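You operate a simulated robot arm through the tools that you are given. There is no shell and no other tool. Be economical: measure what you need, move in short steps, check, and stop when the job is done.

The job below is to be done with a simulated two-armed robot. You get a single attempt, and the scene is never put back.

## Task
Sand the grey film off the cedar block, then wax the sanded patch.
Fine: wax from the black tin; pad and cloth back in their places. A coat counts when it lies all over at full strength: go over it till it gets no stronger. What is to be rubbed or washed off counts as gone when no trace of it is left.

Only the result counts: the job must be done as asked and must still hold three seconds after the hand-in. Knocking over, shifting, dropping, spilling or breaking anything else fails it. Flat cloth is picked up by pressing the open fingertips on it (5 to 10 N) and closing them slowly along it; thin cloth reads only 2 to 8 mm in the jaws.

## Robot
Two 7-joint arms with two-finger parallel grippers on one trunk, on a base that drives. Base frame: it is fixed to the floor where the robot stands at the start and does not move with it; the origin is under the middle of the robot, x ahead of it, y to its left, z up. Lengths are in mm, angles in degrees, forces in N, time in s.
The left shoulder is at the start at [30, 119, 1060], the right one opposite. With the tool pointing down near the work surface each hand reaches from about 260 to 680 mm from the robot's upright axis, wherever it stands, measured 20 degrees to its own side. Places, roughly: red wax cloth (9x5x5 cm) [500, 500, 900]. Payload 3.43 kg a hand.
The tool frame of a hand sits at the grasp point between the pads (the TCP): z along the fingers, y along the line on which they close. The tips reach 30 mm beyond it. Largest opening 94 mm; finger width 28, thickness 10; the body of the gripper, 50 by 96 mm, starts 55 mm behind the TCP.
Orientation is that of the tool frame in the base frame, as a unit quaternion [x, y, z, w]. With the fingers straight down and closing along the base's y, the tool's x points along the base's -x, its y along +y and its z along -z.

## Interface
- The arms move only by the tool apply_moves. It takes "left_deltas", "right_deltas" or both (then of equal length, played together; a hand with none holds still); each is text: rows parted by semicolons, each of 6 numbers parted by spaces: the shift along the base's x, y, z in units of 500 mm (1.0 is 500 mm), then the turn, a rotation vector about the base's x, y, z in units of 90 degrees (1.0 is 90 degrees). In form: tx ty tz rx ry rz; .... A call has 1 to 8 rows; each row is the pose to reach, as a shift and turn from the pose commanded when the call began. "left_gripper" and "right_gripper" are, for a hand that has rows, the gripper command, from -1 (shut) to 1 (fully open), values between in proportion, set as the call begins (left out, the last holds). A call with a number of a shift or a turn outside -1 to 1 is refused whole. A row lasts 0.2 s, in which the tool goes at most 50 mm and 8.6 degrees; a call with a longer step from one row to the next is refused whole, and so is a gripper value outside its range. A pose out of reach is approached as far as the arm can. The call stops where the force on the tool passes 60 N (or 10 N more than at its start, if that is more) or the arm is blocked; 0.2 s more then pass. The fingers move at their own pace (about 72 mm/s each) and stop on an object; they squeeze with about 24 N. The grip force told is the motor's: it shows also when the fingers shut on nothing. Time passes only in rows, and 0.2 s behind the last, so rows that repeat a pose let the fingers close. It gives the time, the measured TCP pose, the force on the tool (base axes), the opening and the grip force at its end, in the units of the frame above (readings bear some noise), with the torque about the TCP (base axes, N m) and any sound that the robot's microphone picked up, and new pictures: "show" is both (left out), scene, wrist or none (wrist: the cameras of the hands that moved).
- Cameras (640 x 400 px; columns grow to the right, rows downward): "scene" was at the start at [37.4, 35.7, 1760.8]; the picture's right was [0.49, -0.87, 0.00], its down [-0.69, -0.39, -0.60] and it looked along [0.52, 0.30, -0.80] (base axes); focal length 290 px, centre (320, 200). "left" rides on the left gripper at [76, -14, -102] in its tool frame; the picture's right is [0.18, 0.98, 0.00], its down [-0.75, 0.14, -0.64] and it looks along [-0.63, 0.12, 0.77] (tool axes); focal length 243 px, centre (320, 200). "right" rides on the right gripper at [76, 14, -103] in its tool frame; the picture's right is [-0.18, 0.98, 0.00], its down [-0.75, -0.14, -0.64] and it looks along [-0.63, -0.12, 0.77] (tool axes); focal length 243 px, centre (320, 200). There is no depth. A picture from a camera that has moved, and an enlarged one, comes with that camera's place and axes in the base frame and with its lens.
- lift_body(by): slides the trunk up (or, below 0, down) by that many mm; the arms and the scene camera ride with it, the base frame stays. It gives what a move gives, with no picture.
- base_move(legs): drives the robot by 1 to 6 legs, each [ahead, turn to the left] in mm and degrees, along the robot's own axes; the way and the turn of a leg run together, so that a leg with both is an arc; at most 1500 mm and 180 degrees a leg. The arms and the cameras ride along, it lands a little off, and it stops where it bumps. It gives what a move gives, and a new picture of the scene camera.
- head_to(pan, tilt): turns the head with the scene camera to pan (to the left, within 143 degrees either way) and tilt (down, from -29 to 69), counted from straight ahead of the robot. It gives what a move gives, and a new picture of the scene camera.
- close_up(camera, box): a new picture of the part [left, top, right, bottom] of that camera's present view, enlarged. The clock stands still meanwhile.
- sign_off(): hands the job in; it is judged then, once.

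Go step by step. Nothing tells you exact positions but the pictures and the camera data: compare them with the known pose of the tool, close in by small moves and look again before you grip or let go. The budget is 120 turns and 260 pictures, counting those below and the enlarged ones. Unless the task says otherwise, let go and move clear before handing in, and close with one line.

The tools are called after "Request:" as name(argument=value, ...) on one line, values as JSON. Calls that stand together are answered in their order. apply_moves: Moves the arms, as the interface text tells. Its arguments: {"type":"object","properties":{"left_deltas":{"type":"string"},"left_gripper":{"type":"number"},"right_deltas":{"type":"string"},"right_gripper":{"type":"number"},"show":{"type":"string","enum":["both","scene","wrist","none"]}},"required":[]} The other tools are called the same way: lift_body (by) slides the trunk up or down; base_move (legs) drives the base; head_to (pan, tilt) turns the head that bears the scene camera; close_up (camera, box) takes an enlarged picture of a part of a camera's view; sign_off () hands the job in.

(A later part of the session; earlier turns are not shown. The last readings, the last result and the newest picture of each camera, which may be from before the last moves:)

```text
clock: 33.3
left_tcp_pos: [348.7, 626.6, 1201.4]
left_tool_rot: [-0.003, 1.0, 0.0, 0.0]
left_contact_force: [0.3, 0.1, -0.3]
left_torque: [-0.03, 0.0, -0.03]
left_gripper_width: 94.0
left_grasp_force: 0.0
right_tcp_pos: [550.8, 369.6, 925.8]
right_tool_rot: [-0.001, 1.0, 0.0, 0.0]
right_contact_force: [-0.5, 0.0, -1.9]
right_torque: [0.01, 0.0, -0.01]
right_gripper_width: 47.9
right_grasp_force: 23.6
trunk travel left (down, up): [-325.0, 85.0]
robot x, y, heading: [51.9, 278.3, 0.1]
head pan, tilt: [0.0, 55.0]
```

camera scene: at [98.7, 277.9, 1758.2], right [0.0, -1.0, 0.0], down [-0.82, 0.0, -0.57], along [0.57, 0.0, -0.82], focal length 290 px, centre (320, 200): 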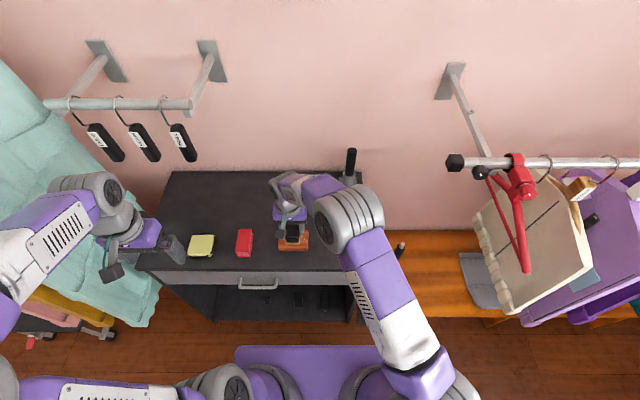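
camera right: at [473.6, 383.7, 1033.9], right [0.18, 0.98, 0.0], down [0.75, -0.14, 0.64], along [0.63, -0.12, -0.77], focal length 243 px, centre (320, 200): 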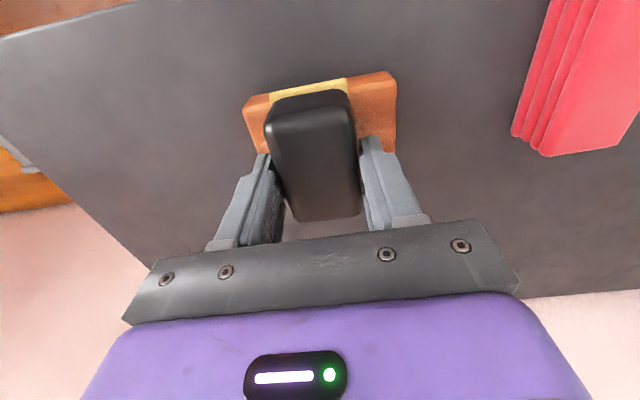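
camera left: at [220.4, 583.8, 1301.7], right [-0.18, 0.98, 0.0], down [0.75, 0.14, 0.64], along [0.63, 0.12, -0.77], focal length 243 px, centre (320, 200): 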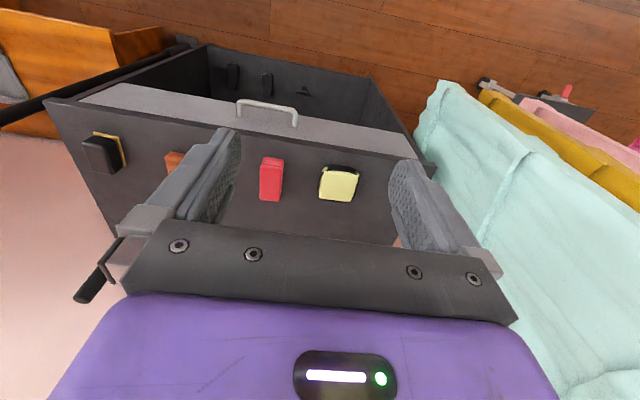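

Request:
apply_moves(right_deltas="0 0 -0.003 0 0 0; 0 0 -0.004 0 0 0; 0 0 -0.004 0 0 0", show="none")

Request:
apply_moves(right_deltas="0 0 -0.003 0 0 0; 0 0 -0.004 0 0 0; 0 0 -0.004 0 0 0", show="wrist")

```text
clock: 34.1
left_tcp_pos: [348.1, 626.8, 1201.0]
left_tool_rot: [-0.003, 1.0, 0.0, 0.0]
left_contact_force: [0.1, 0.2, 0.2]
left_torque: [0.02, 0.03, 0.01]
left_gripper_width: 93.9
left_grasp_force: 0.0
right_tcp_pos: [549.9, 368.5, 923.1]
right_tool_rot: [-0.001, 1.0, 0.0, -0.001]
right_contact_force: [-0.1, -0.3, -0.9]
right_torque: [-0.04, -0.02, -0.02]
right_gripper_width: 47.6
right_grasp_force: 24.3
trunk travel left (down, up): [-325.0, 85.0]
robot x, y, heading: [52.6, 275.6, 0.1]
head pan, tilt: [0.0, 55.0]
```

```text
clock: 34.9
left_tcp_pos: [347.2, 626.9, 1201.6]
left_tool_rot: [-0.002, 1.0, 0.0, 0.001]
left_contact_force: [0.5, 0.6, -0.3]
left_torque: [-0.02, -0.01, 0.01]
left_gripper_width: 94.0
left_grasp_force: 0.1
right_tcp_pos: [549.9, 369.4, 922.0]
right_tool_rot: [0.0, 1.0, 0.001, 0.001]
right_contact_force: [-0.5, -1.3, 9.8]
right_torque: [-0.1, 0.19, 0.01]
right_gripper_width: 47.6
right_grasp_force: 24.0
trunk travel left (down, up): [-325.0, 85.0]
robot x, y, heading: [54.3, 276.5, 0.0]
head pan, tilt: [0.0, 55.0]
camera right: at [473.6, 384.4, 1024.6], right [0.18, 0.98, 0.0], down [0.75, -0.14, 0.64], along [0.63, -0.12, -0.77], focal length 243 px, centre (320, 200)
```

right: 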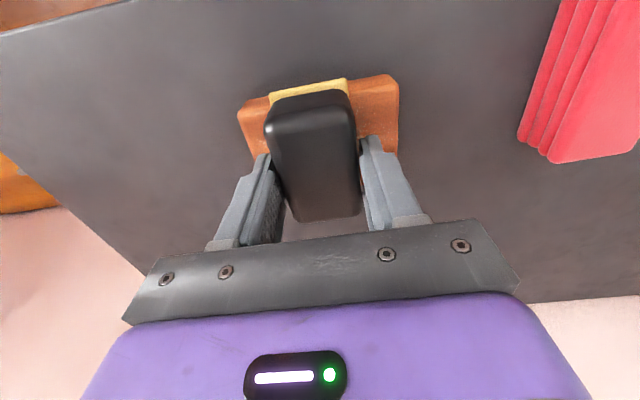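

Contact was made at TCP z 922 with about 10 N, so the block top is at about 878. I make a short test stroke along y and check that the block stays put.

Request:
apply_moves(right_deltas="0 0.02 0 0 0 0; 0 0.04 0 0 0 0; 0 0.05 0 0 0 0; 0 0.02 0 0 0 0; 0 -0.02 0 0 0 0; 0 -0.05 0 0 0 0; 0 -0.03 0 0 0 0; 0 0 0 0 0 0", show="wrist")

Request:
close_up(camera="scene", box=[250, 190, 370, 265])

```text
clock: 36.7
left_tcp_pos: [347.0, 626.8, 1200.4]
left_tool_rot: [-0.002, 1.0, 0.0, 0.001]
left_contact_force: [0.0, 0.2, 0.5]
left_torque: [-0.02, 0.01, -0.01]
left_gripper_width: 93.8
left_grasp_force: 0.0
right_tcp_pos: [549.3, 369.1, 921.6]
right_tool_rot: [-0.001, 1.0, -0.001, 0.001]
right_contact_force: [1.0, -5.6, 17.3]
right_torque: [-0.06, -0.02, 0.0]
right_gripper_width: 47.9
right_grasp_force: 24.4
trunk travel left (down, up): [-325.0, 85.0]
robot x, y, heading: [54.7, 282.8, 0.4]
head pan, tilt: [0.0, 55.0]
camera right: at [472.8, 383.4, 1024.2], right [0.18, 0.98, 0.0], down [0.75, -0.14, 0.64], along [0.63, -0.12, -0.77], focal length 243 px, centre (320, 200)
```

right: 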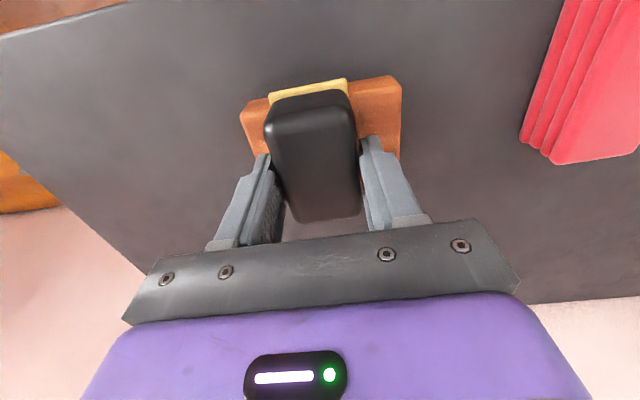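

```text
5.33 times, centred on (310, 228) of scene
camera zoom: at [96.9, 278.4, 1758.3], right [0.0, -1.0, 0.0], down [-0.82, 0.0, -0.57], along [0.57, 0.0, -0.82], focal length 1549 px, centre (373, 53)
```

zoom: 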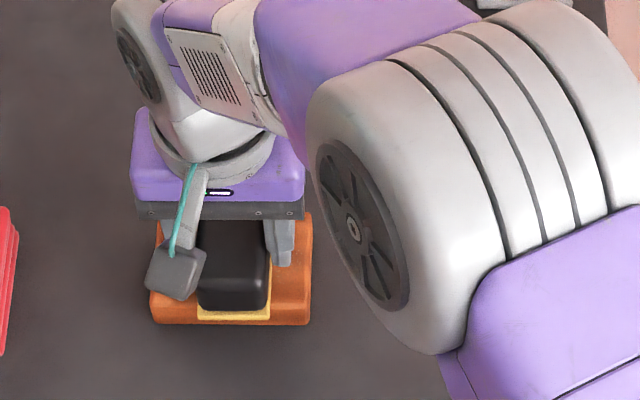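

The block stayed put. I sand with longer strokes.

Request:
apply_moves(right_deltas="0 0.03 0 0 0 0; 0 0.06 0 0 0 0; 0 0.03 0 0 0 0; 0 0 0 0 0 0; 0 -0.03 0 0 0 0; 0 -0.06 0 0 0 0; 0 -0.03 0 0 0 0; 0 0 0 0 0 0", show="none")

Request:
apply_moves(right_deltas="0.008 0.03 0 0 0 0; 0.008 0.06 0 0 0 0; 0.008 0.03 0 0 0 0; 0.008 0 0 0 0 0; 0.008 -0.03 0 0 0 0; 0.008 -0.06 0 0 0 0; 0.008 -0.03 0 0 0 0; 0.008 0 0 0 0 0", show="none")

Request:
apply_moves(right_deltas="0 0.03 0 0 0 0; 0 0.06 0 0 0 0; 0 0.03 0 0 0 0; 0 0 0 0 0 0; 0 -0.03 0 0 0 0; 0 -0.06 0 0 0 0; 0 -0.03 0 0 0 0; 0 0 0 0 0 0", show="none")

Request:
apply_moves(right_deltas="0 -0.03 0.03 0 0 0; 0 -0.08 0.1 0 0 0; 0 -0.17 0.14 0 0 0; 0 -0.26 0.14 0 0 0; 0 -0.34 0.14 0 0 0; 0 -0.34 0.14 0 0 0")

Request:
close_up(camera="scene", box=[250, 200, 340, 256])

```text
clock: 38.5
left_tcp_pos: [346.6, 626.7, 1200.8]
left_tool_rot: [-0.003, 1.0, 0.0, 0.001]
left_contact_force: [0.7, 0.0, 0.4]
left_torque: [-0.03, -0.02, 0.0]
left_gripper_width: 93.9
left_grasp_force: 0.1
right_tcp_pos: [550.4, 367.8, 922.4]
right_tool_rot: [-0.002, 1.0, 0.0, 0.0]
right_contact_force: [1.2, -2.3, 11.9]
right_torque: [-0.04, -0.1, 0.0]
right_gripper_width: 47.6
right_grasp_force: 23.6
trunk travel left (down, up): [-325.0, 85.0]
robot x, y, heading: [56.3, 278.9, 0.4]
head pan, tilt: [0.0, 55.0]
```

```text
clock: 40.3
left_tcp_pos: [347.6, 626.4, 1201.7]
left_tool_rot: [-0.002, 1.0, 0.0, 0.0]
left_contact_force: [0.0, 0.0, 0.3]
left_torque: [0.02, 0.01, 0.01]
left_gripper_width: 94.1
left_grasp_force: 0.0
right_tcp_pos: [554.2, 369.0, 921.4]
right_tool_rot: [-0.001, 1.0, 0.0, 0.001]
right_contact_force: [-0.3, -2.0, 6.4]
right_torque: [-0.03, -0.11, 0.0]
right_gripper_width: 47.7
right_grasp_force: 24.0
trunk travel left (down, up): [-325.0, 85.0]
robot x, y, heading: [54.2, 276.3, 0.1]
head pan, tilt: [0.0, 55.0]
```

```text
clock: 42.1
left_tcp_pos: [347.9, 627.4, 1201.2]
left_tool_rot: [-0.002, 1.0, 0.0, 0.0]
left_contact_force: [0.0, 0.1, 1.1]
left_torque: [0.01, 0.01, 0.02]
left_gripper_width: 94.3
left_grasp_force: 0.0
right_tcp_pos: [553.5, 369.6, 921.9]
right_tool_rot: [0.0, 1.0, 0.0, 0.0]
right_contact_force: [0.5, -0.7, 7.1]
right_torque: [-0.06, 0.01, 0.01]
right_gripper_width: 47.8
right_grasp_force: 24.3
trunk travel left (down, up): [-325.0, 85.0]
robot x, y, heading: [55.5, 279.1, 0.4]
head pan, tilt: [0.0, 55.0]
```

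```text
clock: 43.5
left_tcp_pos: [347.8, 628.0, 1201.0]
left_tool_rot: [-0.003, 1.0, -0.001, 0.0]
left_contact_force: [-0.2, 0.0, -0.7]
left_torque: [0.0, -0.01, 0.0]
left_gripper_width: 94.2
left_grasp_force: 0.1
right_tcp_pos: [553.1, 198.2, 991.8]
right_tool_rot: [-0.001, 1.0, 0.0, 0.0]
right_contact_force: [1.0, 1.2, -0.3]
right_torque: [-0.02, 0.01, 0.02]
right_gripper_width: 47.5
right_grasp_force: 23.8
trunk travel left (down, up): [-325.0, 85.0]
robot x, y, heading: [55.3, 284.0, 0.2]
head pan, tilt: [0.0, 55.0]
camera scene: at [98.7, 279.7, 1758.2], right [0.0, -1.0, 0.0], down [-0.82, 0.0, -0.57], along [0.57, 0.0, -0.82], focal length 290 px, centre (320, 200)
camera right: at [476.6, 213.5, 1093.8], right [0.18, 0.98, 0.0], down [0.75, -0.14, 0.64], along [0.63, -0.12, -0.77], focal length 243 px, centre (320, 200)
```

scene: 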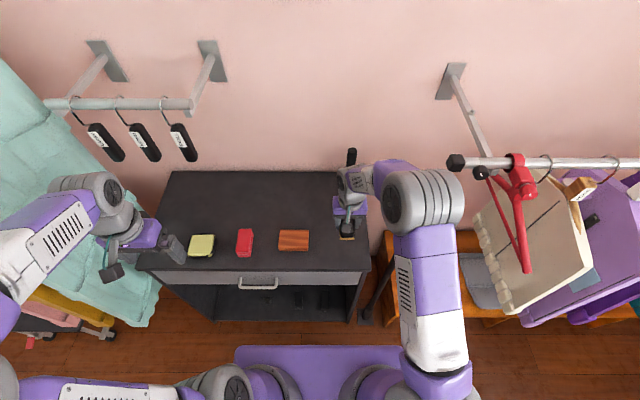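
right: 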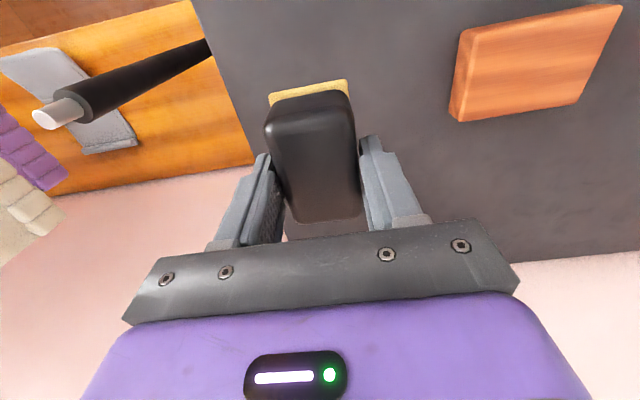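

```text
7.11 times, centred on (295, 228) of scene
camera zoom: at [98.7, 279.7, 1758.2], right [0.0, -1.0, 0.0], down [-0.82, 0.0, -0.57], along [0.57, 0.0, -0.82], focal length 2065 px, centre (498, 1)
```

zoom: 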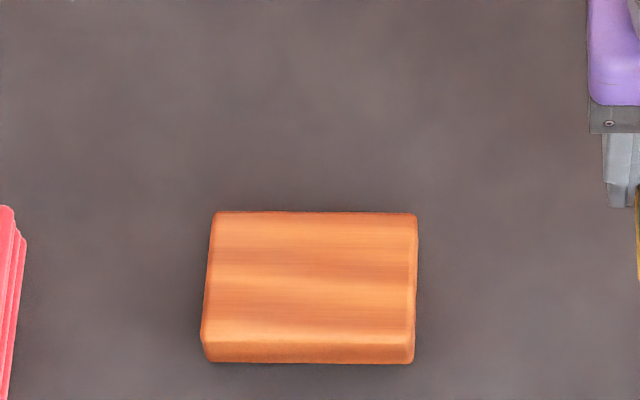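

The film looks gone. I check closely for traces before putting the pad back.

Request:
close_up(camera="right", box=[440, 0, 632, 120])

Request:
close_up(camera="scene", box=[272, 224, 316, 252])

```text
3.33 times, centred on (536, 60) of right
camera zoom: at [476.6, 213.5, 1093.8], right [0.18, 0.98, 0.0], down [0.75, -0.14, 0.64], along [0.63, -0.12, -0.77], focal length 809 px, centre (-400, 667)
```

zoom: 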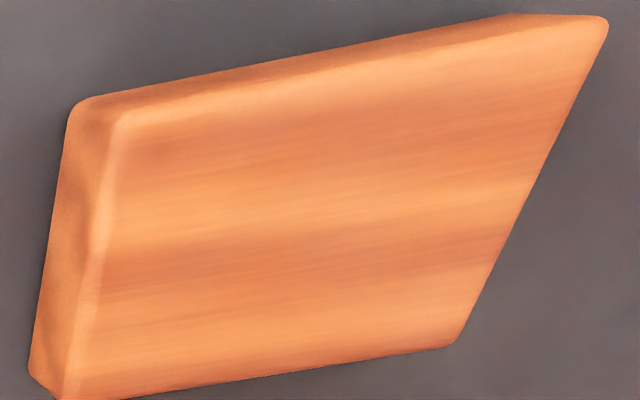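

```text
14.29 times, centred on (294, 238) of scene
camera zoom: at [98.7, 279.7, 1758.2], right [0.0, -1.0, 0.0], down [-0.82, 0.0, -0.57], along [0.57, 0.0, -0.82], focal length 4149 px, centre (691, -343)
```

zoom: 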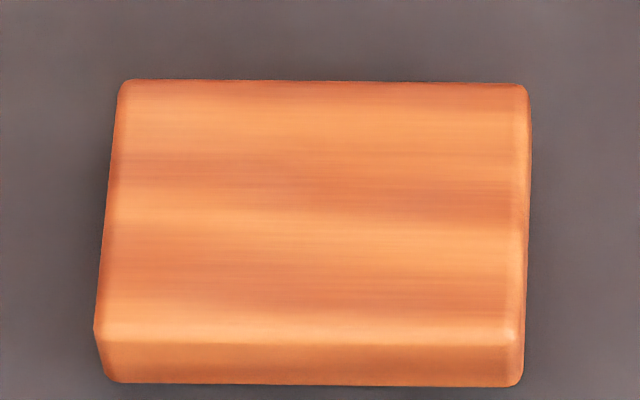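

Clean. I return the pad to its place with its original yaw.

Request:
apply_moves(right_deltas="-0.022 0.004 -0.07 0 0 -0.053; -0.022 0.004 -0.14 0 0 -0.053; -0.022 0.004 -0.18 0 0 -0.053; -0.022 0.004 -0.19 0 0 -0.053; -0.022 0.004 -0.19 0 0 -0.053", show="wrist")

```text
clock: 44.7
left_tcp_pos: [349.2, 627.7, 1201.3]
left_tool_rot: [-0.003, 1.0, 0.0, 0.0]
left_contact_force: [1.0, 0.4, -0.2]
left_torque: [0.04, -0.02, -0.01]
left_gripper_width: 94.1
left_grasp_force: 0.2
right_tcp_pos: [542.6, 200.5, 896.9]
right_tool_rot: [0.041, 0.999, 0.0, 0.0]
right_contact_force: [0.4, 0.4, -0.9]
right_torque: [0.0, 0.01, 0.02]
right_gripper_width: 47.9
right_grasp_force: 23.7
trunk travel left (down, up): [-325.0, 85.0]
robot x, y, heading: [53.9, 281.4, 0.0]
head pan, tilt: [0.0, 55.0]
camera right: at [467.5, 221.8, 998.7], right [0.26, 0.96, 0.0], down [0.74, -0.2, 0.64], along [0.62, -0.17, -0.77], focal length 243 px, centre (320, 200)
```

right: 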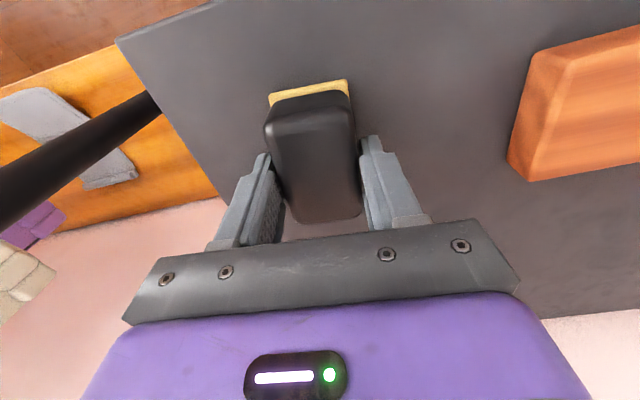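

Request:
apply_moves(right_deltas="0 0 -0.003 0 0 0; 0 0 -0.006 0 0 0; 0 0 -0.006 0 0 0", show="none")

Request:
apply_moves(right_deltas="0 0 -0.001 0 0 0; 0 0 -0.001 0 0 0", show="none")

```text
clock: 45.5
left_tcp_pos: [349.0, 627.5, 1201.5]
left_tool_rot: [-0.002, 1.0, 0.0, 0.001]
left_contact_force: [-0.1, 1.0, 0.7]
left_torque: [0.03, -0.01, 0.02]
left_gripper_width: 94.1
left_grasp_force: 0.1
right_tcp_pos: [542.2, 201.2, 893.7]
right_tool_rot: [0.04, 0.999, 0.0, 0.002]
right_contact_force: [0.2, -0.4, 3.4]
right_torque: [0.02, 0.09, 0.01]
right_gripper_width: 47.7
right_grasp_force: 24.3
trunk travel left (down, up): [-325.0, 85.0]
robot x, y, heading: [54.2, 279.8, 0.1]
head pan, tilt: [0.0, 55.0]
```

```text
clock: 46.1
left_tcp_pos: [347.6, 627.1, 1201.2]
left_tool_rot: [-0.003, 1.0, 0.001, 0.001]
left_contact_force: [0.4, 0.1, 0.0]
left_torque: [0.01, -0.01, 0.0]
left_gripper_width: 93.9
left_grasp_force: 0.1
right_tcp_pos: [542.2, 200.3, 895.5]
right_tool_rot: [0.04, 0.999, 0.0, 0.0]
right_contact_force: [-0.7, -0.3, 9.2]
right_torque: [-0.02, 0.16, -0.01]
right_gripper_width: 47.8
right_grasp_force: 24.2
trunk travel left (down, up): [-325.0, 85.0]
robot x, y, heading: [54.0, 279.1, 0.1]
head pan, tilt: [0.0, 55.0]
```

The pad is back on the table at its place. I let go, rise straight up and move the right hand clear.

Request:
apply_moves(right_deltas="0 0 0 0 0 0; 0 0 0 0 0 0; 0 0 0 0 0 0; 0 0 0 0 0 0", right_gripper=1, show="none")

Request:
apply_moves(right_deltas="0 0 0.08 0 0 0; 0 0 0.17 0 0 0; 0 0 0.26 0 0 0.02; -0.07 -0.03 0.3 0 0 0.053; -0.15 -0.06 0.34 0 0 0.053; -0.23 -0.06 0.38 0 0 0.053; -0.3 -0.06 0.42 0 0 0.053; -0.36 -0.06 0.46 0 0 0.053")

Request:
close_up(camera="scene", box=[180, 200, 370, 275])

```text
clock: 47.1
left_tcp_pos: [348.3, 626.1, 1202.2]
left_tool_rot: [-0.002, 1.0, 0.0, 0.0]
left_contact_force: [0.3, -0.4, 0.4]
left_torque: [-0.01, -0.01, 0.05]
left_gripper_width: 94.1
left_grasp_force: 0.1
right_tcp_pos: [543.1, 200.3, 891.9]
right_tool_rot: [0.041, 0.999, 0.0, -0.001]
right_contact_force: [0.2, 0.3, -0.1]
right_torque: [0.02, -0.01, -0.03]
right_gripper_width: 94.1
right_grasp_force: 0.1
trunk travel left (down, up): [-325.0, 85.0]
robot x, y, heading: [54.5, 279.2, 0.2]
head pan, tilt: [0.0, 55.0]
```

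```text
clock: 48.9
left_tcp_pos: [347.8, 627.2, 1201.0]
left_tool_rot: [-0.003, 1.0, -0.001, 0.001]
left_contact_force: [-0.4, 0.5, 0.3]
left_torque: [0.01, -0.03, 0.01]
left_gripper_width: 94.2
left_grasp_force: 0.2
right_tcp_pos: [360.8, 170.6, 1123.0]
right_tool_rot: [-0.001, 1.0, 0.0, 0.001]
right_contact_force: [0.4, 0.4, 0.3]
right_torque: [0.01, 0.03, 0.01]
right_gripper_width: 94.0
right_grasp_force: 0.0
trunk travel left (down, up): [-325.0, 85.0]
robot x, y, heading: [53.9, 283.6, 0.5]
head pan, tilt: [0.0, 55.0]
camera scene: at [97.1, 278.2, 1758.3], right [0.0, -1.0, 0.0], down [-0.82, 0.0, -0.57], along [0.57, 0.0, -0.82], focal length 290 px, centre (320, 200)
camera right: at [285.3, 185.8, 1226.0], right [0.18, 0.98, 0.0], down [0.75, -0.14, 0.64], along [0.63, -0.12, -0.77], focal length 243 px, centre (320, 200)
```

scene: 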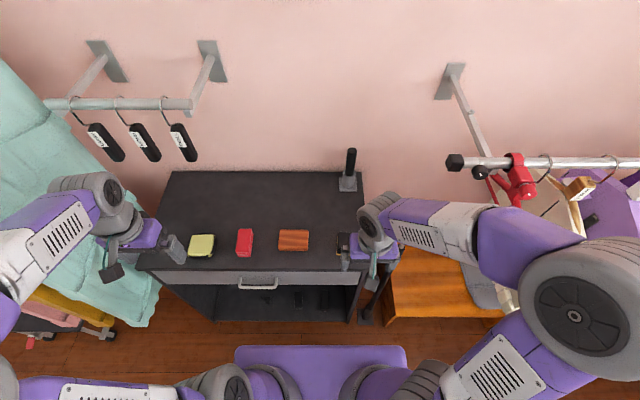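
right: 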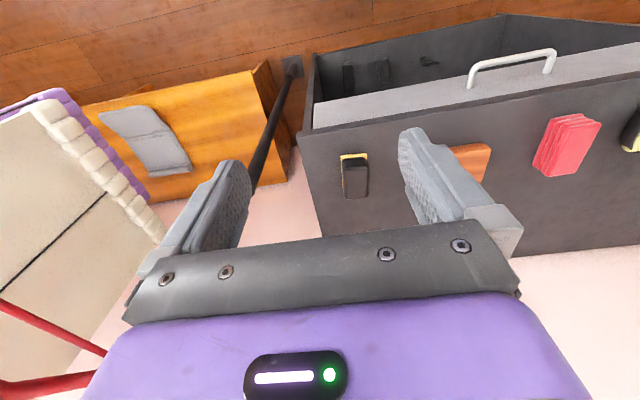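

```text
3.37 times, centred on (275, 238) of scene
camera zoom: at [97.1, 278.2, 1758.3], right [0.0, -1.0, 0.0], down [-0.82, 0.0, -0.57], along [0.57, 0.0, -0.82], focal length 978 px, centre (472, 74)
```

zoom: 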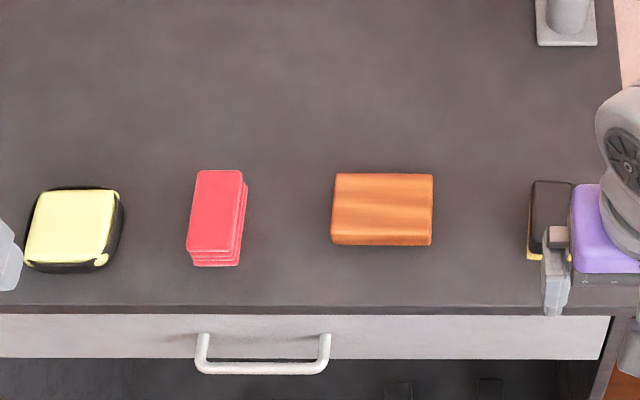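

Block sanded and pad back. The cloth lies near (538, 531) at about +3° yaw. The left hand goes above it.

Request:
apply_moves(left_deltas="0.06 -0.032 -0.06 0 0 0; 0.12 -0.064 -0.12 0 0 0; 0.18 -0.096 -0.18 0 0 0; 0.24 -0.128 -0.24 0 0 0; 0.3 -0.16 -0.3 0 0 0.02; 0.36 -0.182 -0.36 0 0 0.033; 0.38 -0.192 -0.42 0 0 0.033; 0.38 -0.192 -0.42 0 0 0.033")

Request:
close_up(camera="scene", box=[180, 200, 300, 275])

Request:
close_up(camera="left", box=[200, 60, 460, 222])

```text
clock: 50.7
left_tcp_pos: [538.3, 530.3, 992.3]
left_tool_rot: [-0.028, 1.0, 0.0, 0.001]
left_contact_force: [-0.4, -0.6, 0.8]
left_torque: [0.0, -0.01, -0.02]
left_gripper_width: 93.9
left_grasp_force: 0.0
right_tcp_pos: [363.3, 171.0, 1123.9]
right_tool_rot: [-0.001, 1.0, 0.0, -0.001]
right_contact_force: [-1.2, -1.0, 0.3]
right_torque: [-0.01, 0.0, 0.04]
right_gripper_width: 93.9
right_grasp_force: 0.0
trunk travel left (down, up): [-325.0, 85.0]
robot x, y, heading: [56.7, 280.6, -0.0]
head pan, tilt: [0.0, 55.0]
camera scene: at [98.1, 278.6, 1758.3], right [0.0, -1.0, 0.0], down [-0.82, 0.0, -0.57], along [0.57, 0.0, -0.82], focal length 290 px, centre (320, 200)
camera left: at [462.7, 512.0, 1092.8], right [-0.24, 0.97, 0.0], down [0.74, 0.18, 0.64], along [0.62, 0.15, -0.77], focal length 243 px, centre (320, 200)
```

scene: 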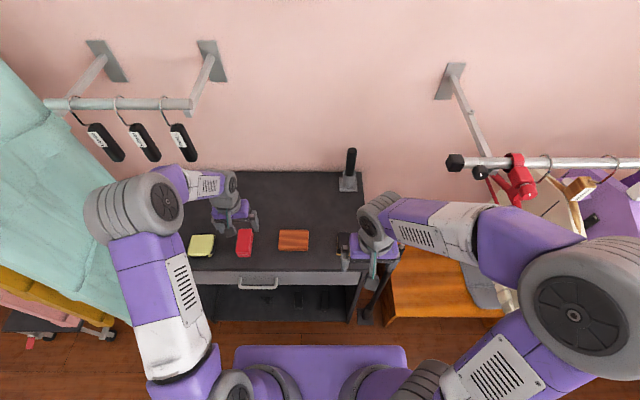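
left: 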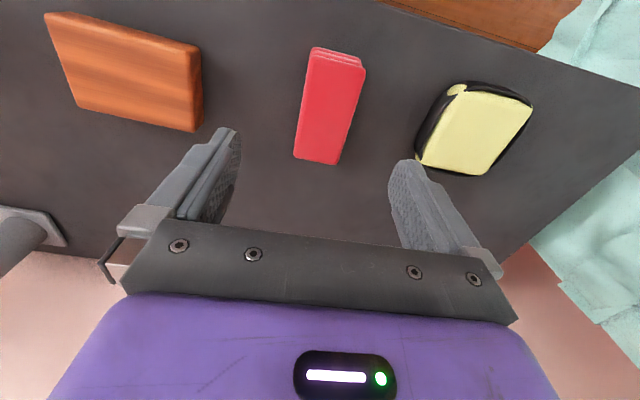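

```text
5.33 times, centred on (240, 238) of scene
camera zoom: at [98.1, 278.6, 1758.3], right [0.0, -1.0, 0.0], down [-0.82, 0.0, -0.57], along [0.57, 0.0, -0.82], focal length 1549 px, centre (747, 0)
```

zoom: 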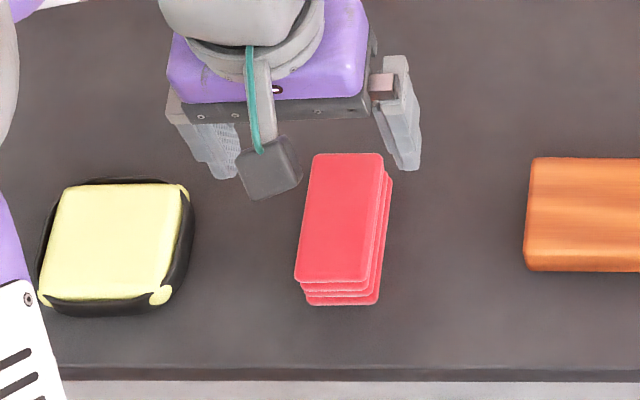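

```text
2.46 times, centred on (330, 141) of left
camera zoom: at [462.7, 512.0, 1092.8], right [-0.24, 0.97, 0.0], down [0.74, 0.18, 0.64], along [0.62, 0.15, -0.77], focal length 597 px, centre (295, 345)
```

zoom: 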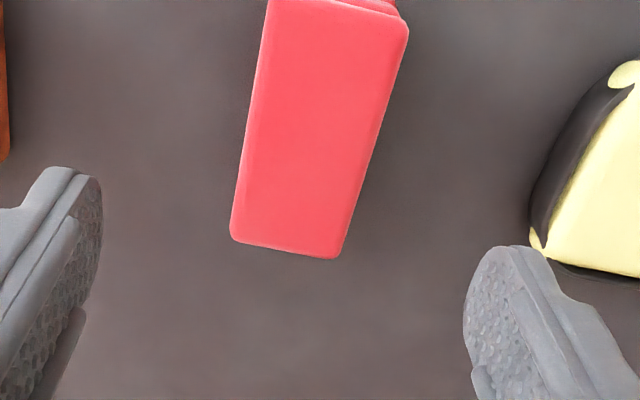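

The cloth is centred near (535, 534). I lower the hand over it, keeping the tips about 16 mm above the table.

Request:
apply_moves(left_deltas="-0.004 0.006 -0.06 0 0 0; -0.004 0.006 -0.12 0 0 0; -0.004 0.006 -0.16 0 0 0; -0.004 0.006 -0.192 0 0 0; -0.004 0.006 -0.192 0 0 0")

Request:
close_up(camera="scene", box=[180, 200, 300, 275])

```text
clock: 51.9
left_tcp_pos: [536.0, 533.8, 896.3]
left_tool_rot: [-0.028, 1.0, 0.0, 0.001]
left_contact_force: [0.3, -0.1, -1.0]
left_torque: [-0.03, -0.02, 0.01]
left_gripper_width: 93.9
left_grasp_force: 0.0
right_tcp_pos: [363.1, 170.8, 1123.4]
right_tool_rot: [-0.001, 1.0, -0.001, 0.0]
right_contact_force: [0.4, -0.2, 0.7]
right_torque: [-0.03, -0.05, 0.02]
right_gripper_width: 94.0
right_grasp_force: 0.1
trunk travel left (down, up): [-325.0, 85.0]
robot x, y, heading: [54.7, 281.7, 0.0]
head pan, tilt: [0.0, 55.0]
camera scene: at [98.4, 278.6, 1758.3], right [0.0, -1.0, 0.0], down [-0.82, 0.0, -0.57], along [0.57, 0.0, -0.82], focal length 290 px, centre (320, 200)
camera left: at [461.0, 515.8, 996.9], right [-0.24, 0.97, 0.0], down [0.74, 0.18, 0.64], along [0.62, 0.15, -0.77], focal length 243 px, centre (320, 200)
```

scene: 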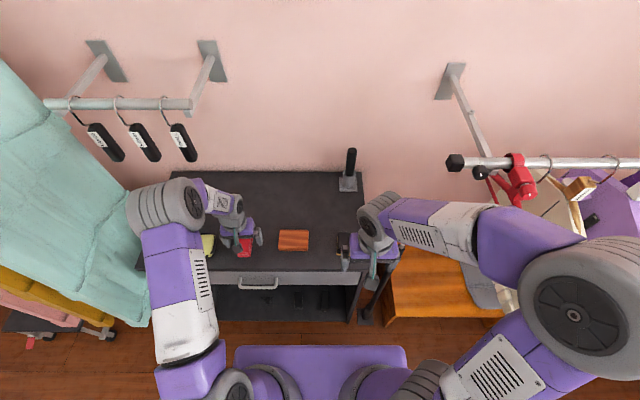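
left: 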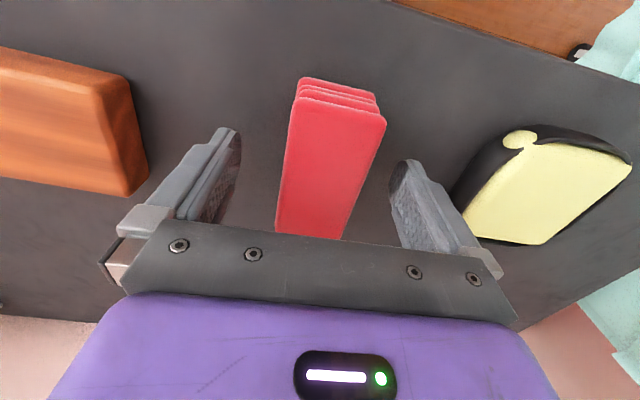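

```text
5.33 times, centred on (240, 238) of scene
camera zoom: at [98.4, 278.6, 1758.3], right [0.0, -1.0, 0.0], down [-0.82, 0.0, -0.57], along [0.57, 0.0, -0.82], focal length 1549 px, centre (747, 0)
```

zoom: 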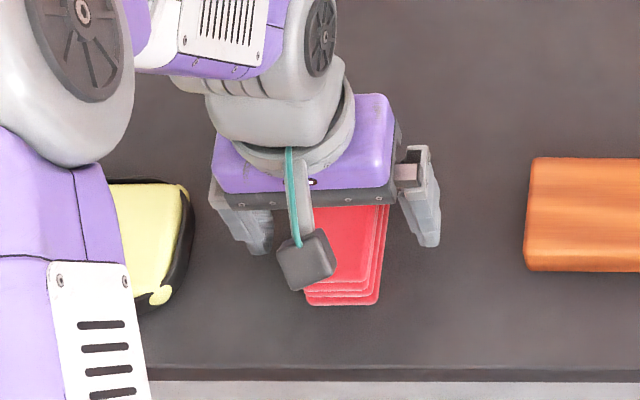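

Centred over the cloth. I close on it.

Request:
apply_moves(left_deltas="0 0 0 0 0 0; 0 0 0 0 0 0; 0 0 0 0 0 0; 0 0 0 0 0 0; 0 0 0 0 0 0", left_gripper=-1, show="wrist")

```text
clock: 53.1
left_tcp_pos: [536.4, 534.0, 894.1]
left_tool_rot: [-0.028, 1.0, 0.001, 0.0]
left_contact_force: [-0.8, -0.3, 0.4]
left_torque: [-0.02, 0.0, 0.03]
left_gripper_width: 48.3
left_grasp_force: 23.3
right_tcp_pos: [362.3, 170.6, 1123.6]
right_tool_rot: [-0.001, 1.0, 0.0, 0.0]
right_contact_force: [-0.3, 0.3, 0.3]
right_torque: [0.0, 0.0, 0.0]
right_gripper_width: 94.2
right_grasp_force: 0.0
trunk travel left (down, up): [-325.0, 85.0]
robot x, y, heading: [50.8, 282.2, 0.4]
head pan, tilt: [0.0, 55.0]
camera left: at [461.0, 515.8, 997.0], right [-0.24, 0.97, 0.0], down [0.74, 0.18, 0.64], along [0.62, 0.15, -0.77], focal length 243 px, centre (320, 200)
```

left: 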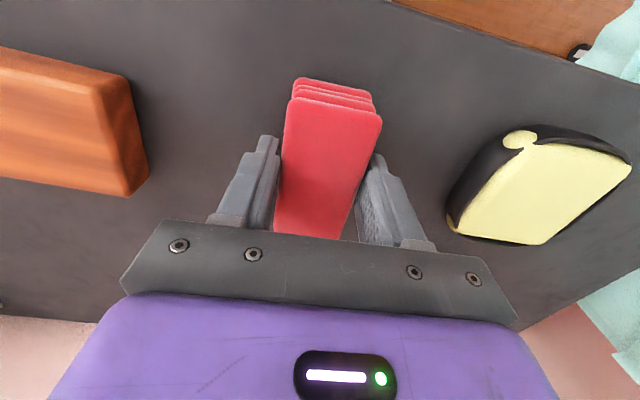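

The cloth is held (48 mm). I lift it and carry it over the tin.

Request:
apply_moves(left_deltas="0 0 0.07 0 0 0; 0 0 0.14 0 0 0; -0.007 0.09 0.14 0 0 -0.01; -0.015 0.18 0.14 0 0 -0.02; -0.022 0.276 0.14 0 0 -0.033; -0.022 0.276 0.14 0 0 -0.033")

Request:
close_up(camera="scene", box=[150, 190, 290, 278])

Request:
close_up(camera="left", box=[200, 40, 460, 202])

```text
clock: 54.5
left_tcp_pos: [524.4, 672.3, 964.9]
left_tool_rot: [-0.002, 1.0, 0.0, 0.0]
left_contact_force: [-0.6, 0.2, 0.1]
left_torque: [0.01, 0.0, -0.01]
left_gripper_width: 48.3
left_grasp_force: 24.0
right_tcp_pos: [362.3, 169.8, 1122.9]
right_tool_rot: [-0.002, 1.0, 0.001, 0.0]
right_contact_force: [-0.7, -0.5, -1.1]
right_torque: [0.01, 0.03, -0.02]
right_gripper_width: 94.3
right_grasp_force: 0.0
trunk travel left (down, up): [-325.0, 85.0]
robot x, y, heading: [53.8, 280.1, 0.4]
head pan, tilt: [0.0, 55.0]
camera scene: at [98.8, 277.5, 1758.2], right [0.0, -1.0, 0.0], down [-0.82, 0.0, -0.57], along [0.57, 0.0, -0.82], focal length 290 px, centre (320, 200)
camera left: at [449.1, 656.9, 1066.7], right [-0.19, 0.98, 0.0], down [0.75, 0.14, 0.64], along [0.63, 0.12, -0.77], focal length 243 px, centre (320, 200)
```

scene: 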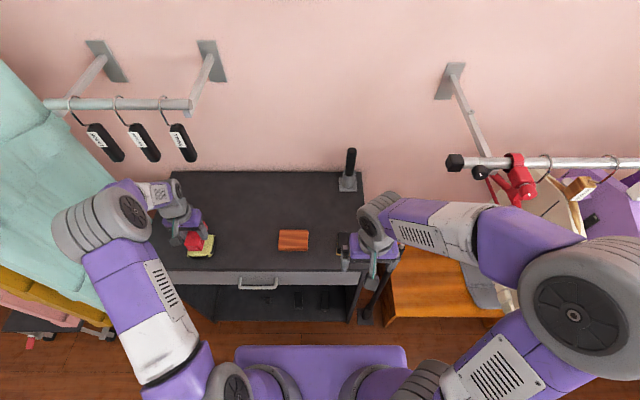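
left: 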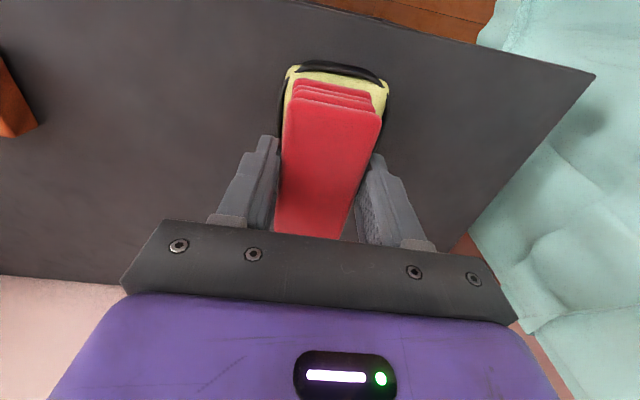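

```text
4.55 times, centred on (220, 234) of scene
camera zoom: at [98.8, 277.5, 1758.2], right [0.0, -1.0, 0.0], down [-0.82, 0.0, -0.57], along [0.57, 0.0, -0.82], focal length 1320 px, centre (774, 46)
```

zoom: 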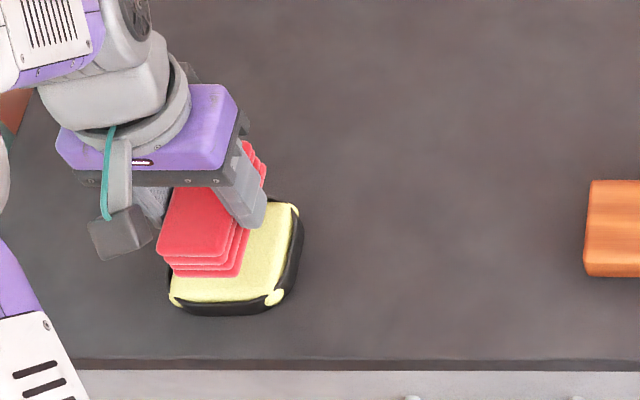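

```text
2.46 times, centred on (330, 121) of left
camera zoom: at [449.1, 656.9, 1066.7], right [-0.19, 0.98, 0.0], down [0.75, 0.14, 0.64], along [0.63, 0.12, -0.77], focal length 597 px, centre (295, 394)
```

zoom: 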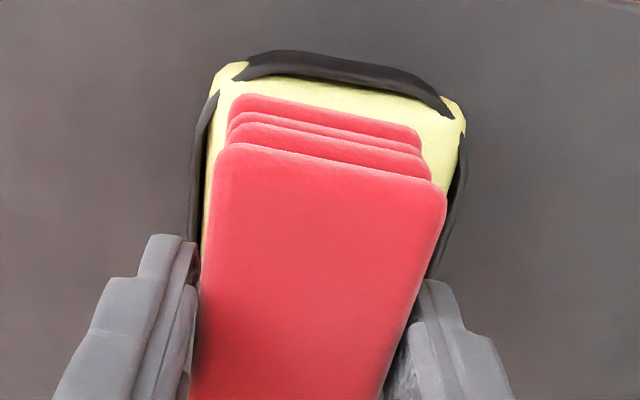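

Well placed over the tin. I lower the cloth slowly to touch.

Request:
apply_moves(left_deltas="-0.006 0.004 -0.03 0 0 0; -0.006 0.004 -0.06 0 0 0; -0.006 0.004 -0.06 0 0 0", show="wrist")

Request:
apply_moves(left_deltas="0 0 -0.004 0 0 0; 0 0 -0.008 0 0 0; 0 0 -0.008 0 0 0", show="none")

Request:
apply_moves(left_deltas="0 0 -0.003 0 0 0; 0 0 -0.006 0 0 0; 0 0 -0.006 0 0 0", show="none")

Request:
apply_moves(left_deltas="0 0 -0.002 0 0 0; 0 0 -0.004 0 0 0; 0 0 -0.004 0 0 0", show="wrist")

```text
clock: 55.3
left_tcp_pos: [521.7, 674.5, 935.1]
left_tool_rot: [-0.003, 1.0, 0.0, 0.0]
left_contact_force: [-0.2, 0.5, -1.0]
left_torque: [-0.01, 0.01, 0.01]
left_gripper_width: 48.2
left_grasp_force: 23.7
right_tcp_pos: [363.4, 172.7, 1122.9]
right_tool_rot: [-0.001, 1.0, 0.0, 0.001]
right_contact_force: [0.1, 0.4, 0.1]
right_torque: [0.0, 0.01, 0.0]
right_gripper_width: 93.9
right_grasp_force: 0.0
trunk travel left (down, up): [-325.0, 85.0]
robot x, y, heading: [56.1, 272.8, 0.1]
head pan, tilt: [0.0, 55.0]
camera left: at [445.4, 659.7, 1036.8], right [-0.19, 0.98, 0.0], down [0.75, 0.14, 0.64], along [0.63, 0.12, -0.77], focal length 243 px, centre (320, 200)
```

left: 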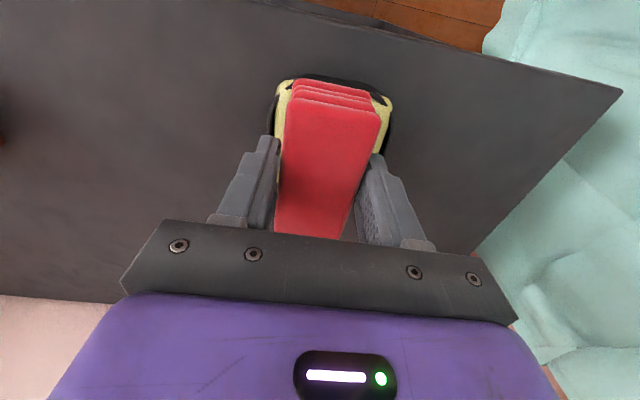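

```text
clock: 56.1
left_tcp_pos: [522.0, 675.3, 930.5]
left_tool_rot: [-0.002, 1.0, 0.0, -0.001]
left_contact_force: [0.5, -0.4, -0.7]
left_torque: [0.04, -0.02, 0.02]
left_gripper_width: 48.0
left_grasp_force: 24.4
right_tcp_pos: [362.5, 171.4, 1123.5]
right_tool_rot: [-0.001, 1.0, 0.0, 0.0]
right_contact_force: [-0.8, 0.1, 0.4]
right_torque: [0.03, 0.01, -0.02]
right_gripper_width: 94.0
right_grasp_force: 0.0
trunk travel left (down, up): [-325.0, 85.0]
robot x, y, heading: [53.3, 277.4, 0.2]
head pan, tilt: [0.0, 55.0]
```

```text
clock: 56.9
left_tcp_pos: [521.8, 674.6, 928.2]
left_tool_rot: [-0.003, 1.0, 0.0, 0.0]
left_contact_force: [-0.2, -0.3, -1.0]
left_torque: [-0.02, -0.02, -0.01]
left_gripper_width: 48.0
left_grasp_force: 23.8
right_tcp_pos: [363.2, 170.5, 1122.7]
right_tool_rot: [-0.001, 1.0, 0.0, 0.0]
right_contact_force: [-0.5, -0.4, -0.2]
right_torque: [-0.04, -0.02, 0.0]
right_gripper_width: 94.1
right_grasp_force: 0.1
trunk travel left (down, up): [-325.0, 85.0]
robot x, y, heading: [53.6, 280.4, 0.4]
head pan, tilt: [0.0, 55.0]
```

```text
clock: 57.7
left_tcp_pos: [521.1, 674.4, 927.0]
left_tool_rot: [-0.003, 1.0, 0.0, 0.0]
left_contact_force: [-0.3, 0.2, -1.2]
left_torque: [0.05, -0.01, 0.0]
left_gripper_width: 47.6
left_grasp_force: 24.3
right_tcp_pos: [362.4, 171.4, 1123.8]
right_tool_rot: [-0.001, 1.0, 0.0, 0.0]
right_contact_force: [0.0, -0.6, 0.2]
right_torque: [0.01, -0.03, 0.0]
right_gripper_width: 94.0
right_grasp_force: 0.0
trunk travel left (down, up): [-325.0, 85.0]
robot x, y, heading: [57.3, 279.8, 0.1]
head pan, tilt: [0.0, 55.0]
camera left: at [446.2, 659.5, 1028.0], right [-0.19, 0.98, 0.0], down [0.75, 0.14, 0.64], along [0.63, 0.12, -0.77], focal length 243 px, centre (320, 200)
```

left: 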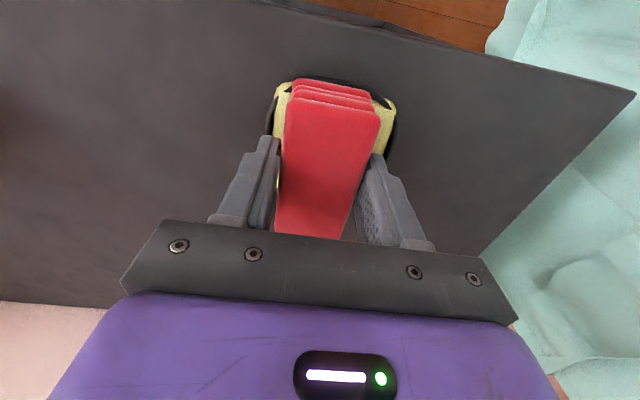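

Request:
apply_moves(left_deltas="0 0 -0.003 0 0 0; 0 0 -0.006 0 0 0; 0 0 -0.006 0 0 0", show="none")

Request:
apply_moves(left_deltas="0 0 -0.002 0 0 0; 0 0 -0.004 0 0 0; 0 0 -0.004 0 0 0", show="none")

```text
clock: 58.5
left_tcp_pos: [522.4, 673.8, 923.3]
left_tool_rot: [-0.003, 1.0, -0.001, -0.001]
left_contact_force: [0.2, 0.5, 0.3]
left_torque: [0.02, -0.01, -0.02]
left_gripper_width: 47.7
left_grasp_force: 24.5
right_tcp_pos: [362.4, 171.0, 1123.0]
right_tool_rot: [-0.001, 1.0, -0.001, 0.0]
right_contact_force: [0.0, 0.4, 0.6]
right_torque: [0.02, 0.02, 0.03]
right_gripper_width: 93.7
right_grasp_force: 0.0
trunk travel left (down, up): [-325.0, 85.0]
robot x, y, heading: [52.6, 273.4, 0.2]
head pan, tilt: [0.0, 55.0]
```

```text
clock: 59.3
left_tcp_pos: [521.7, 673.8, 922.4]
left_tool_rot: [-0.003, 1.0, 0.002, 0.002]
left_contact_force: [-0.4, 0.7, 12.5]
left_torque: [-0.1, 0.12, 0.0]
left_gripper_width: 47.6
left_grasp_force: 24.3
right_tcp_pos: [360.9, 171.2, 1122.7]
right_tool_rot: [-0.001, 1.0, 0.0, -0.001]
right_contact_force: [0.2, -0.9, 0.3]
right_torque: [-0.03, -0.01, -0.01]
right_gripper_width: 94.1
right_grasp_force: 0.2
trunk travel left (down, up): [-325.0, 85.0]
robot x, y, heading: [53.9, 280.4, -0.0]
head pan, tilt: [0.0, 55.0]
```

Contact at about 12 N. I rub very slightly and then check that the tin has not shifted.

Request:
apply_moves(left_deltas="0 0 0 0 0 0; 0.004 0 0 0 0 0; 0.008 0 0 0 0 0; 0.004 0 0 0 0 0; -0.004 0 0 0 0 0; -0.008 0 0 0 0 0; -0.004 0 0 0 0 0; 0 0 0 0 0 0", show="none")

Request:
close_up(camera="scene", box=[150, 190, 290, 278])

Request:
apply_moves(left_deltas="0 0 0.06 0 0 0; 0 0 0.14 0 0 0; 0 -0.08 0.2 0 0 0; 0 -0.17 0.24 0 0 0; 0 -0.17 0.24 0 0 0")

Request:
close_up(camera="scene", box=[150, 190, 290, 278])

```text
clock: 61.1
left_tcp_pos: [522.3, 673.0, 923.1]
left_tool_rot: [-0.002, 1.0, 0.001, 0.001]
left_contact_force: [3.7, 1.7, 26.6]
left_torque: [0.0, -0.17, -0.06]
left_gripper_width: 47.6
left_grasp_force: 24.7
right_tcp_pos: [360.6, 169.9, 1123.6]
right_tool_rot: [-0.001, 1.0, 0.001, 0.001]
right_contact_force: [0.5, -0.4, -0.3]
right_torque: [0.01, -0.03, 0.01]
right_gripper_width: 94.2
right_grasp_force: 0.0
trunk travel left (down, up): [-325.0, 85.0]
robot x, y, heading: [53.9, 282.9, 0.3]
head pan, tilt: [0.0, 55.0]
```

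```text
4.55 times, centred on (220, 234) of scene
camera zoom: at [96.7, 276.8, 1758.4], right [0.0, -1.0, 0.0], down [-0.82, 0.0, -0.57], along [0.57, 0.0, -0.82], focal length 1320 px, centre (774, 46)
```

zoom: 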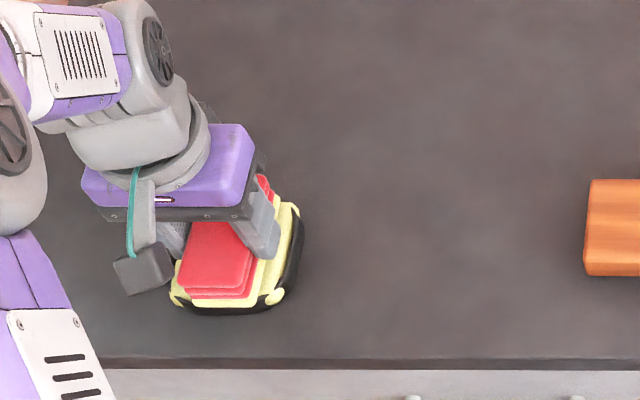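

```text
clock: 62.3
left_tcp_pos: [521.8, 589.9, 1039.9]
left_tool_rot: [-0.003, 1.0, 0.0, -0.001]
left_contact_force: [-0.3, -0.1, -0.4]
left_torque: [-0.01, 0.04, 0.03]
left_gripper_width: 44.2
left_grasp_force: 24.2
right_tcp_pos: [363.4, 170.8, 1122.2]
right_tool_rot: [0.0, 1.0, -0.001, 0.0]
right_contact_force: [-0.2, 0.2, 0.2]
right_torque: [0.01, -0.01, 0.04]
right_gripper_width: 93.8
right_grasp_force: 0.1
trunk travel left (down, up): [-325.0, 85.0]
robot x, y, heading: [53.0, 277.6, 0.4]
head pan, tilt: [0.0, 55.0]
camera scene: at [99.1, 280.0, 1758.2], right [0.0, -1.0, 0.0], down [-0.82, 0.0, -0.57], along [0.57, 0.0, -0.82], focal length 290 px, centre (320, 200)
camera left: at [445.5, 574.7, 1142.1], right [-0.19, 0.98, 0.0], down [0.75, 0.15, 0.64], along [0.63, 0.12, -0.77], focal length 243 px, centre (320, 200)
```

scene: 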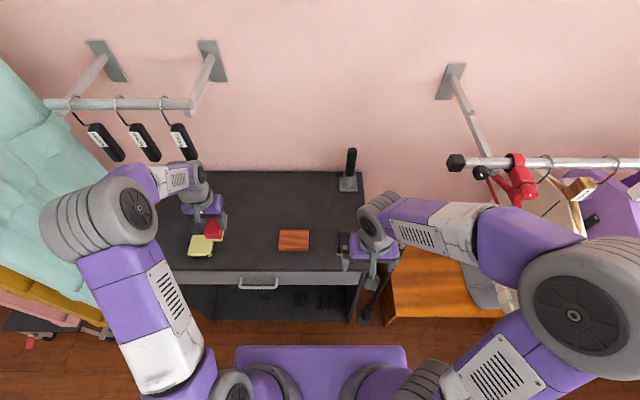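
left: 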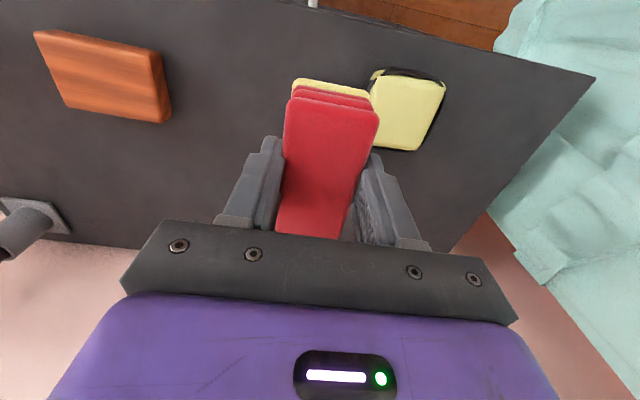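

```text
4.55 times, centred on (220, 234) of scene
camera zoom: at [99.1, 280.0, 1758.2], right [0.0, -1.0, 0.0], down [-0.82, 0.0, -0.57], along [0.57, 0.0, -0.82], focal length 1320 px, centre (774, 46)
```

zoom: 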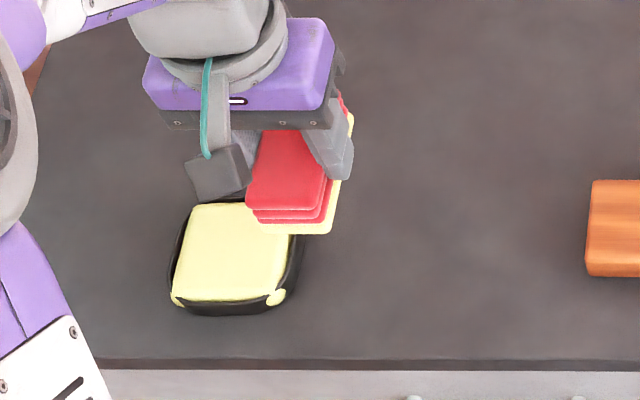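

The cloth's bottom is coated with yellow wax and the tin hasn't moved. I carry it over the block.

Request:
apply_moves(left_deltas="0.01 -0.09 0 0 0 0; 0.02 -0.18 0 0 0 0; 0.04 -0.27 0 0 0 0; 0.058 -0.36 0 0 0 0; 0.058 -0.442 -0.02 0 0 0; 0.058 -0.442 -0.1 0 0 0; 0.058 -0.442 -0.19 0 0 0; 0.058 -0.442 -0.19 0 0 0")

Request:
close_up(camera="scene", box=[230, 190, 350, 265])

```text
clock: 64.1
left_tcp_pos: [552.1, 370.4, 946.2]
left_tool_rot: [-0.003, 1.0, 0.0, 0.001]
left_contact_force: [0.3, 0.2, -0.6]
left_torque: [0.0, 0.0, -0.04]
left_gripper_width: 44.0
left_grasp_force: 24.0
right_tcp_pos: [362.8, 170.8, 1123.8]
right_tool_rot: [-0.001, 1.0, 0.0, 0.0]
right_contact_force: [-0.1, 0.1, -0.2]
right_torque: [-0.01, -0.05, -0.02]
right_gripper_width: 94.1
right_grasp_force: 0.0
trunk travel left (down, up): [-325.0, 85.0]
robot x, y, heading: [55.7, 281.9, 0.2]
head pan, tilt: [0.0, 55.0]
camera scene: at [98.0, 278.9, 1758.3], right [0.0, -1.0, 0.0], down [-0.82, 0.0, -0.57], along [0.57, 0.0, -0.82], focal length 290 px, centre (320, 200)
camera left: at [475.3, 353.6, 1048.2], right [-0.19, 0.98, 0.0], down [0.75, 0.14, 0.64], along [0.63, 0.12, -0.77], focal length 243 px, centre (320, 200)
```

scene: 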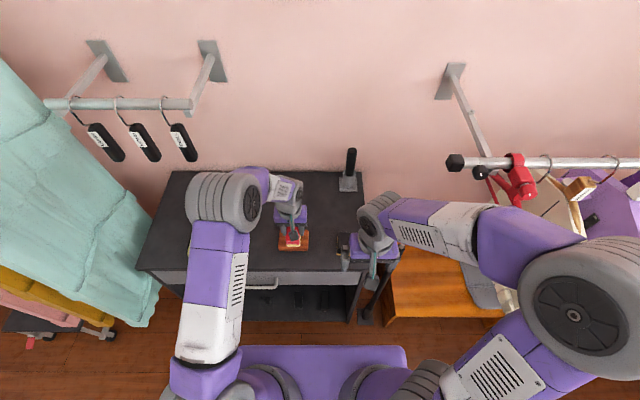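
left: 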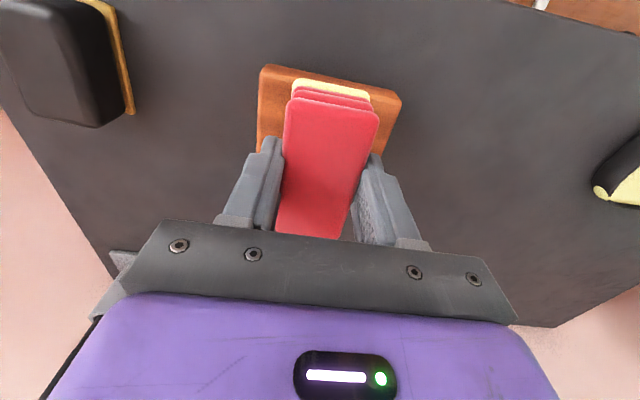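

```text
5.33 times, centred on (290, 228) of scene
camera zoom: at [98.0, 278.9, 1758.3], right [0.0, -1.0, 0.0], down [-0.82, 0.0, -0.57], along [0.57, 0.0, -0.82], focal length 1549 px, centre (480, 53)
```

zoom: 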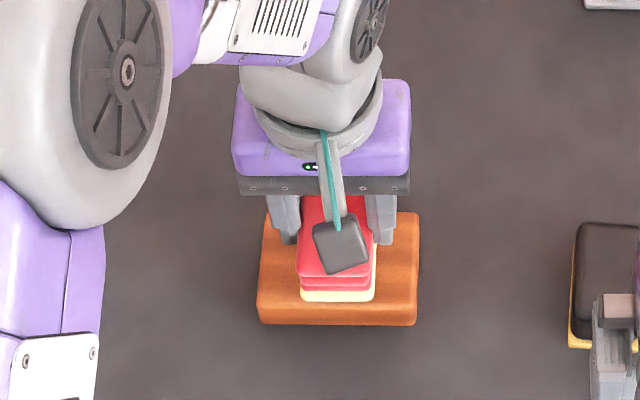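

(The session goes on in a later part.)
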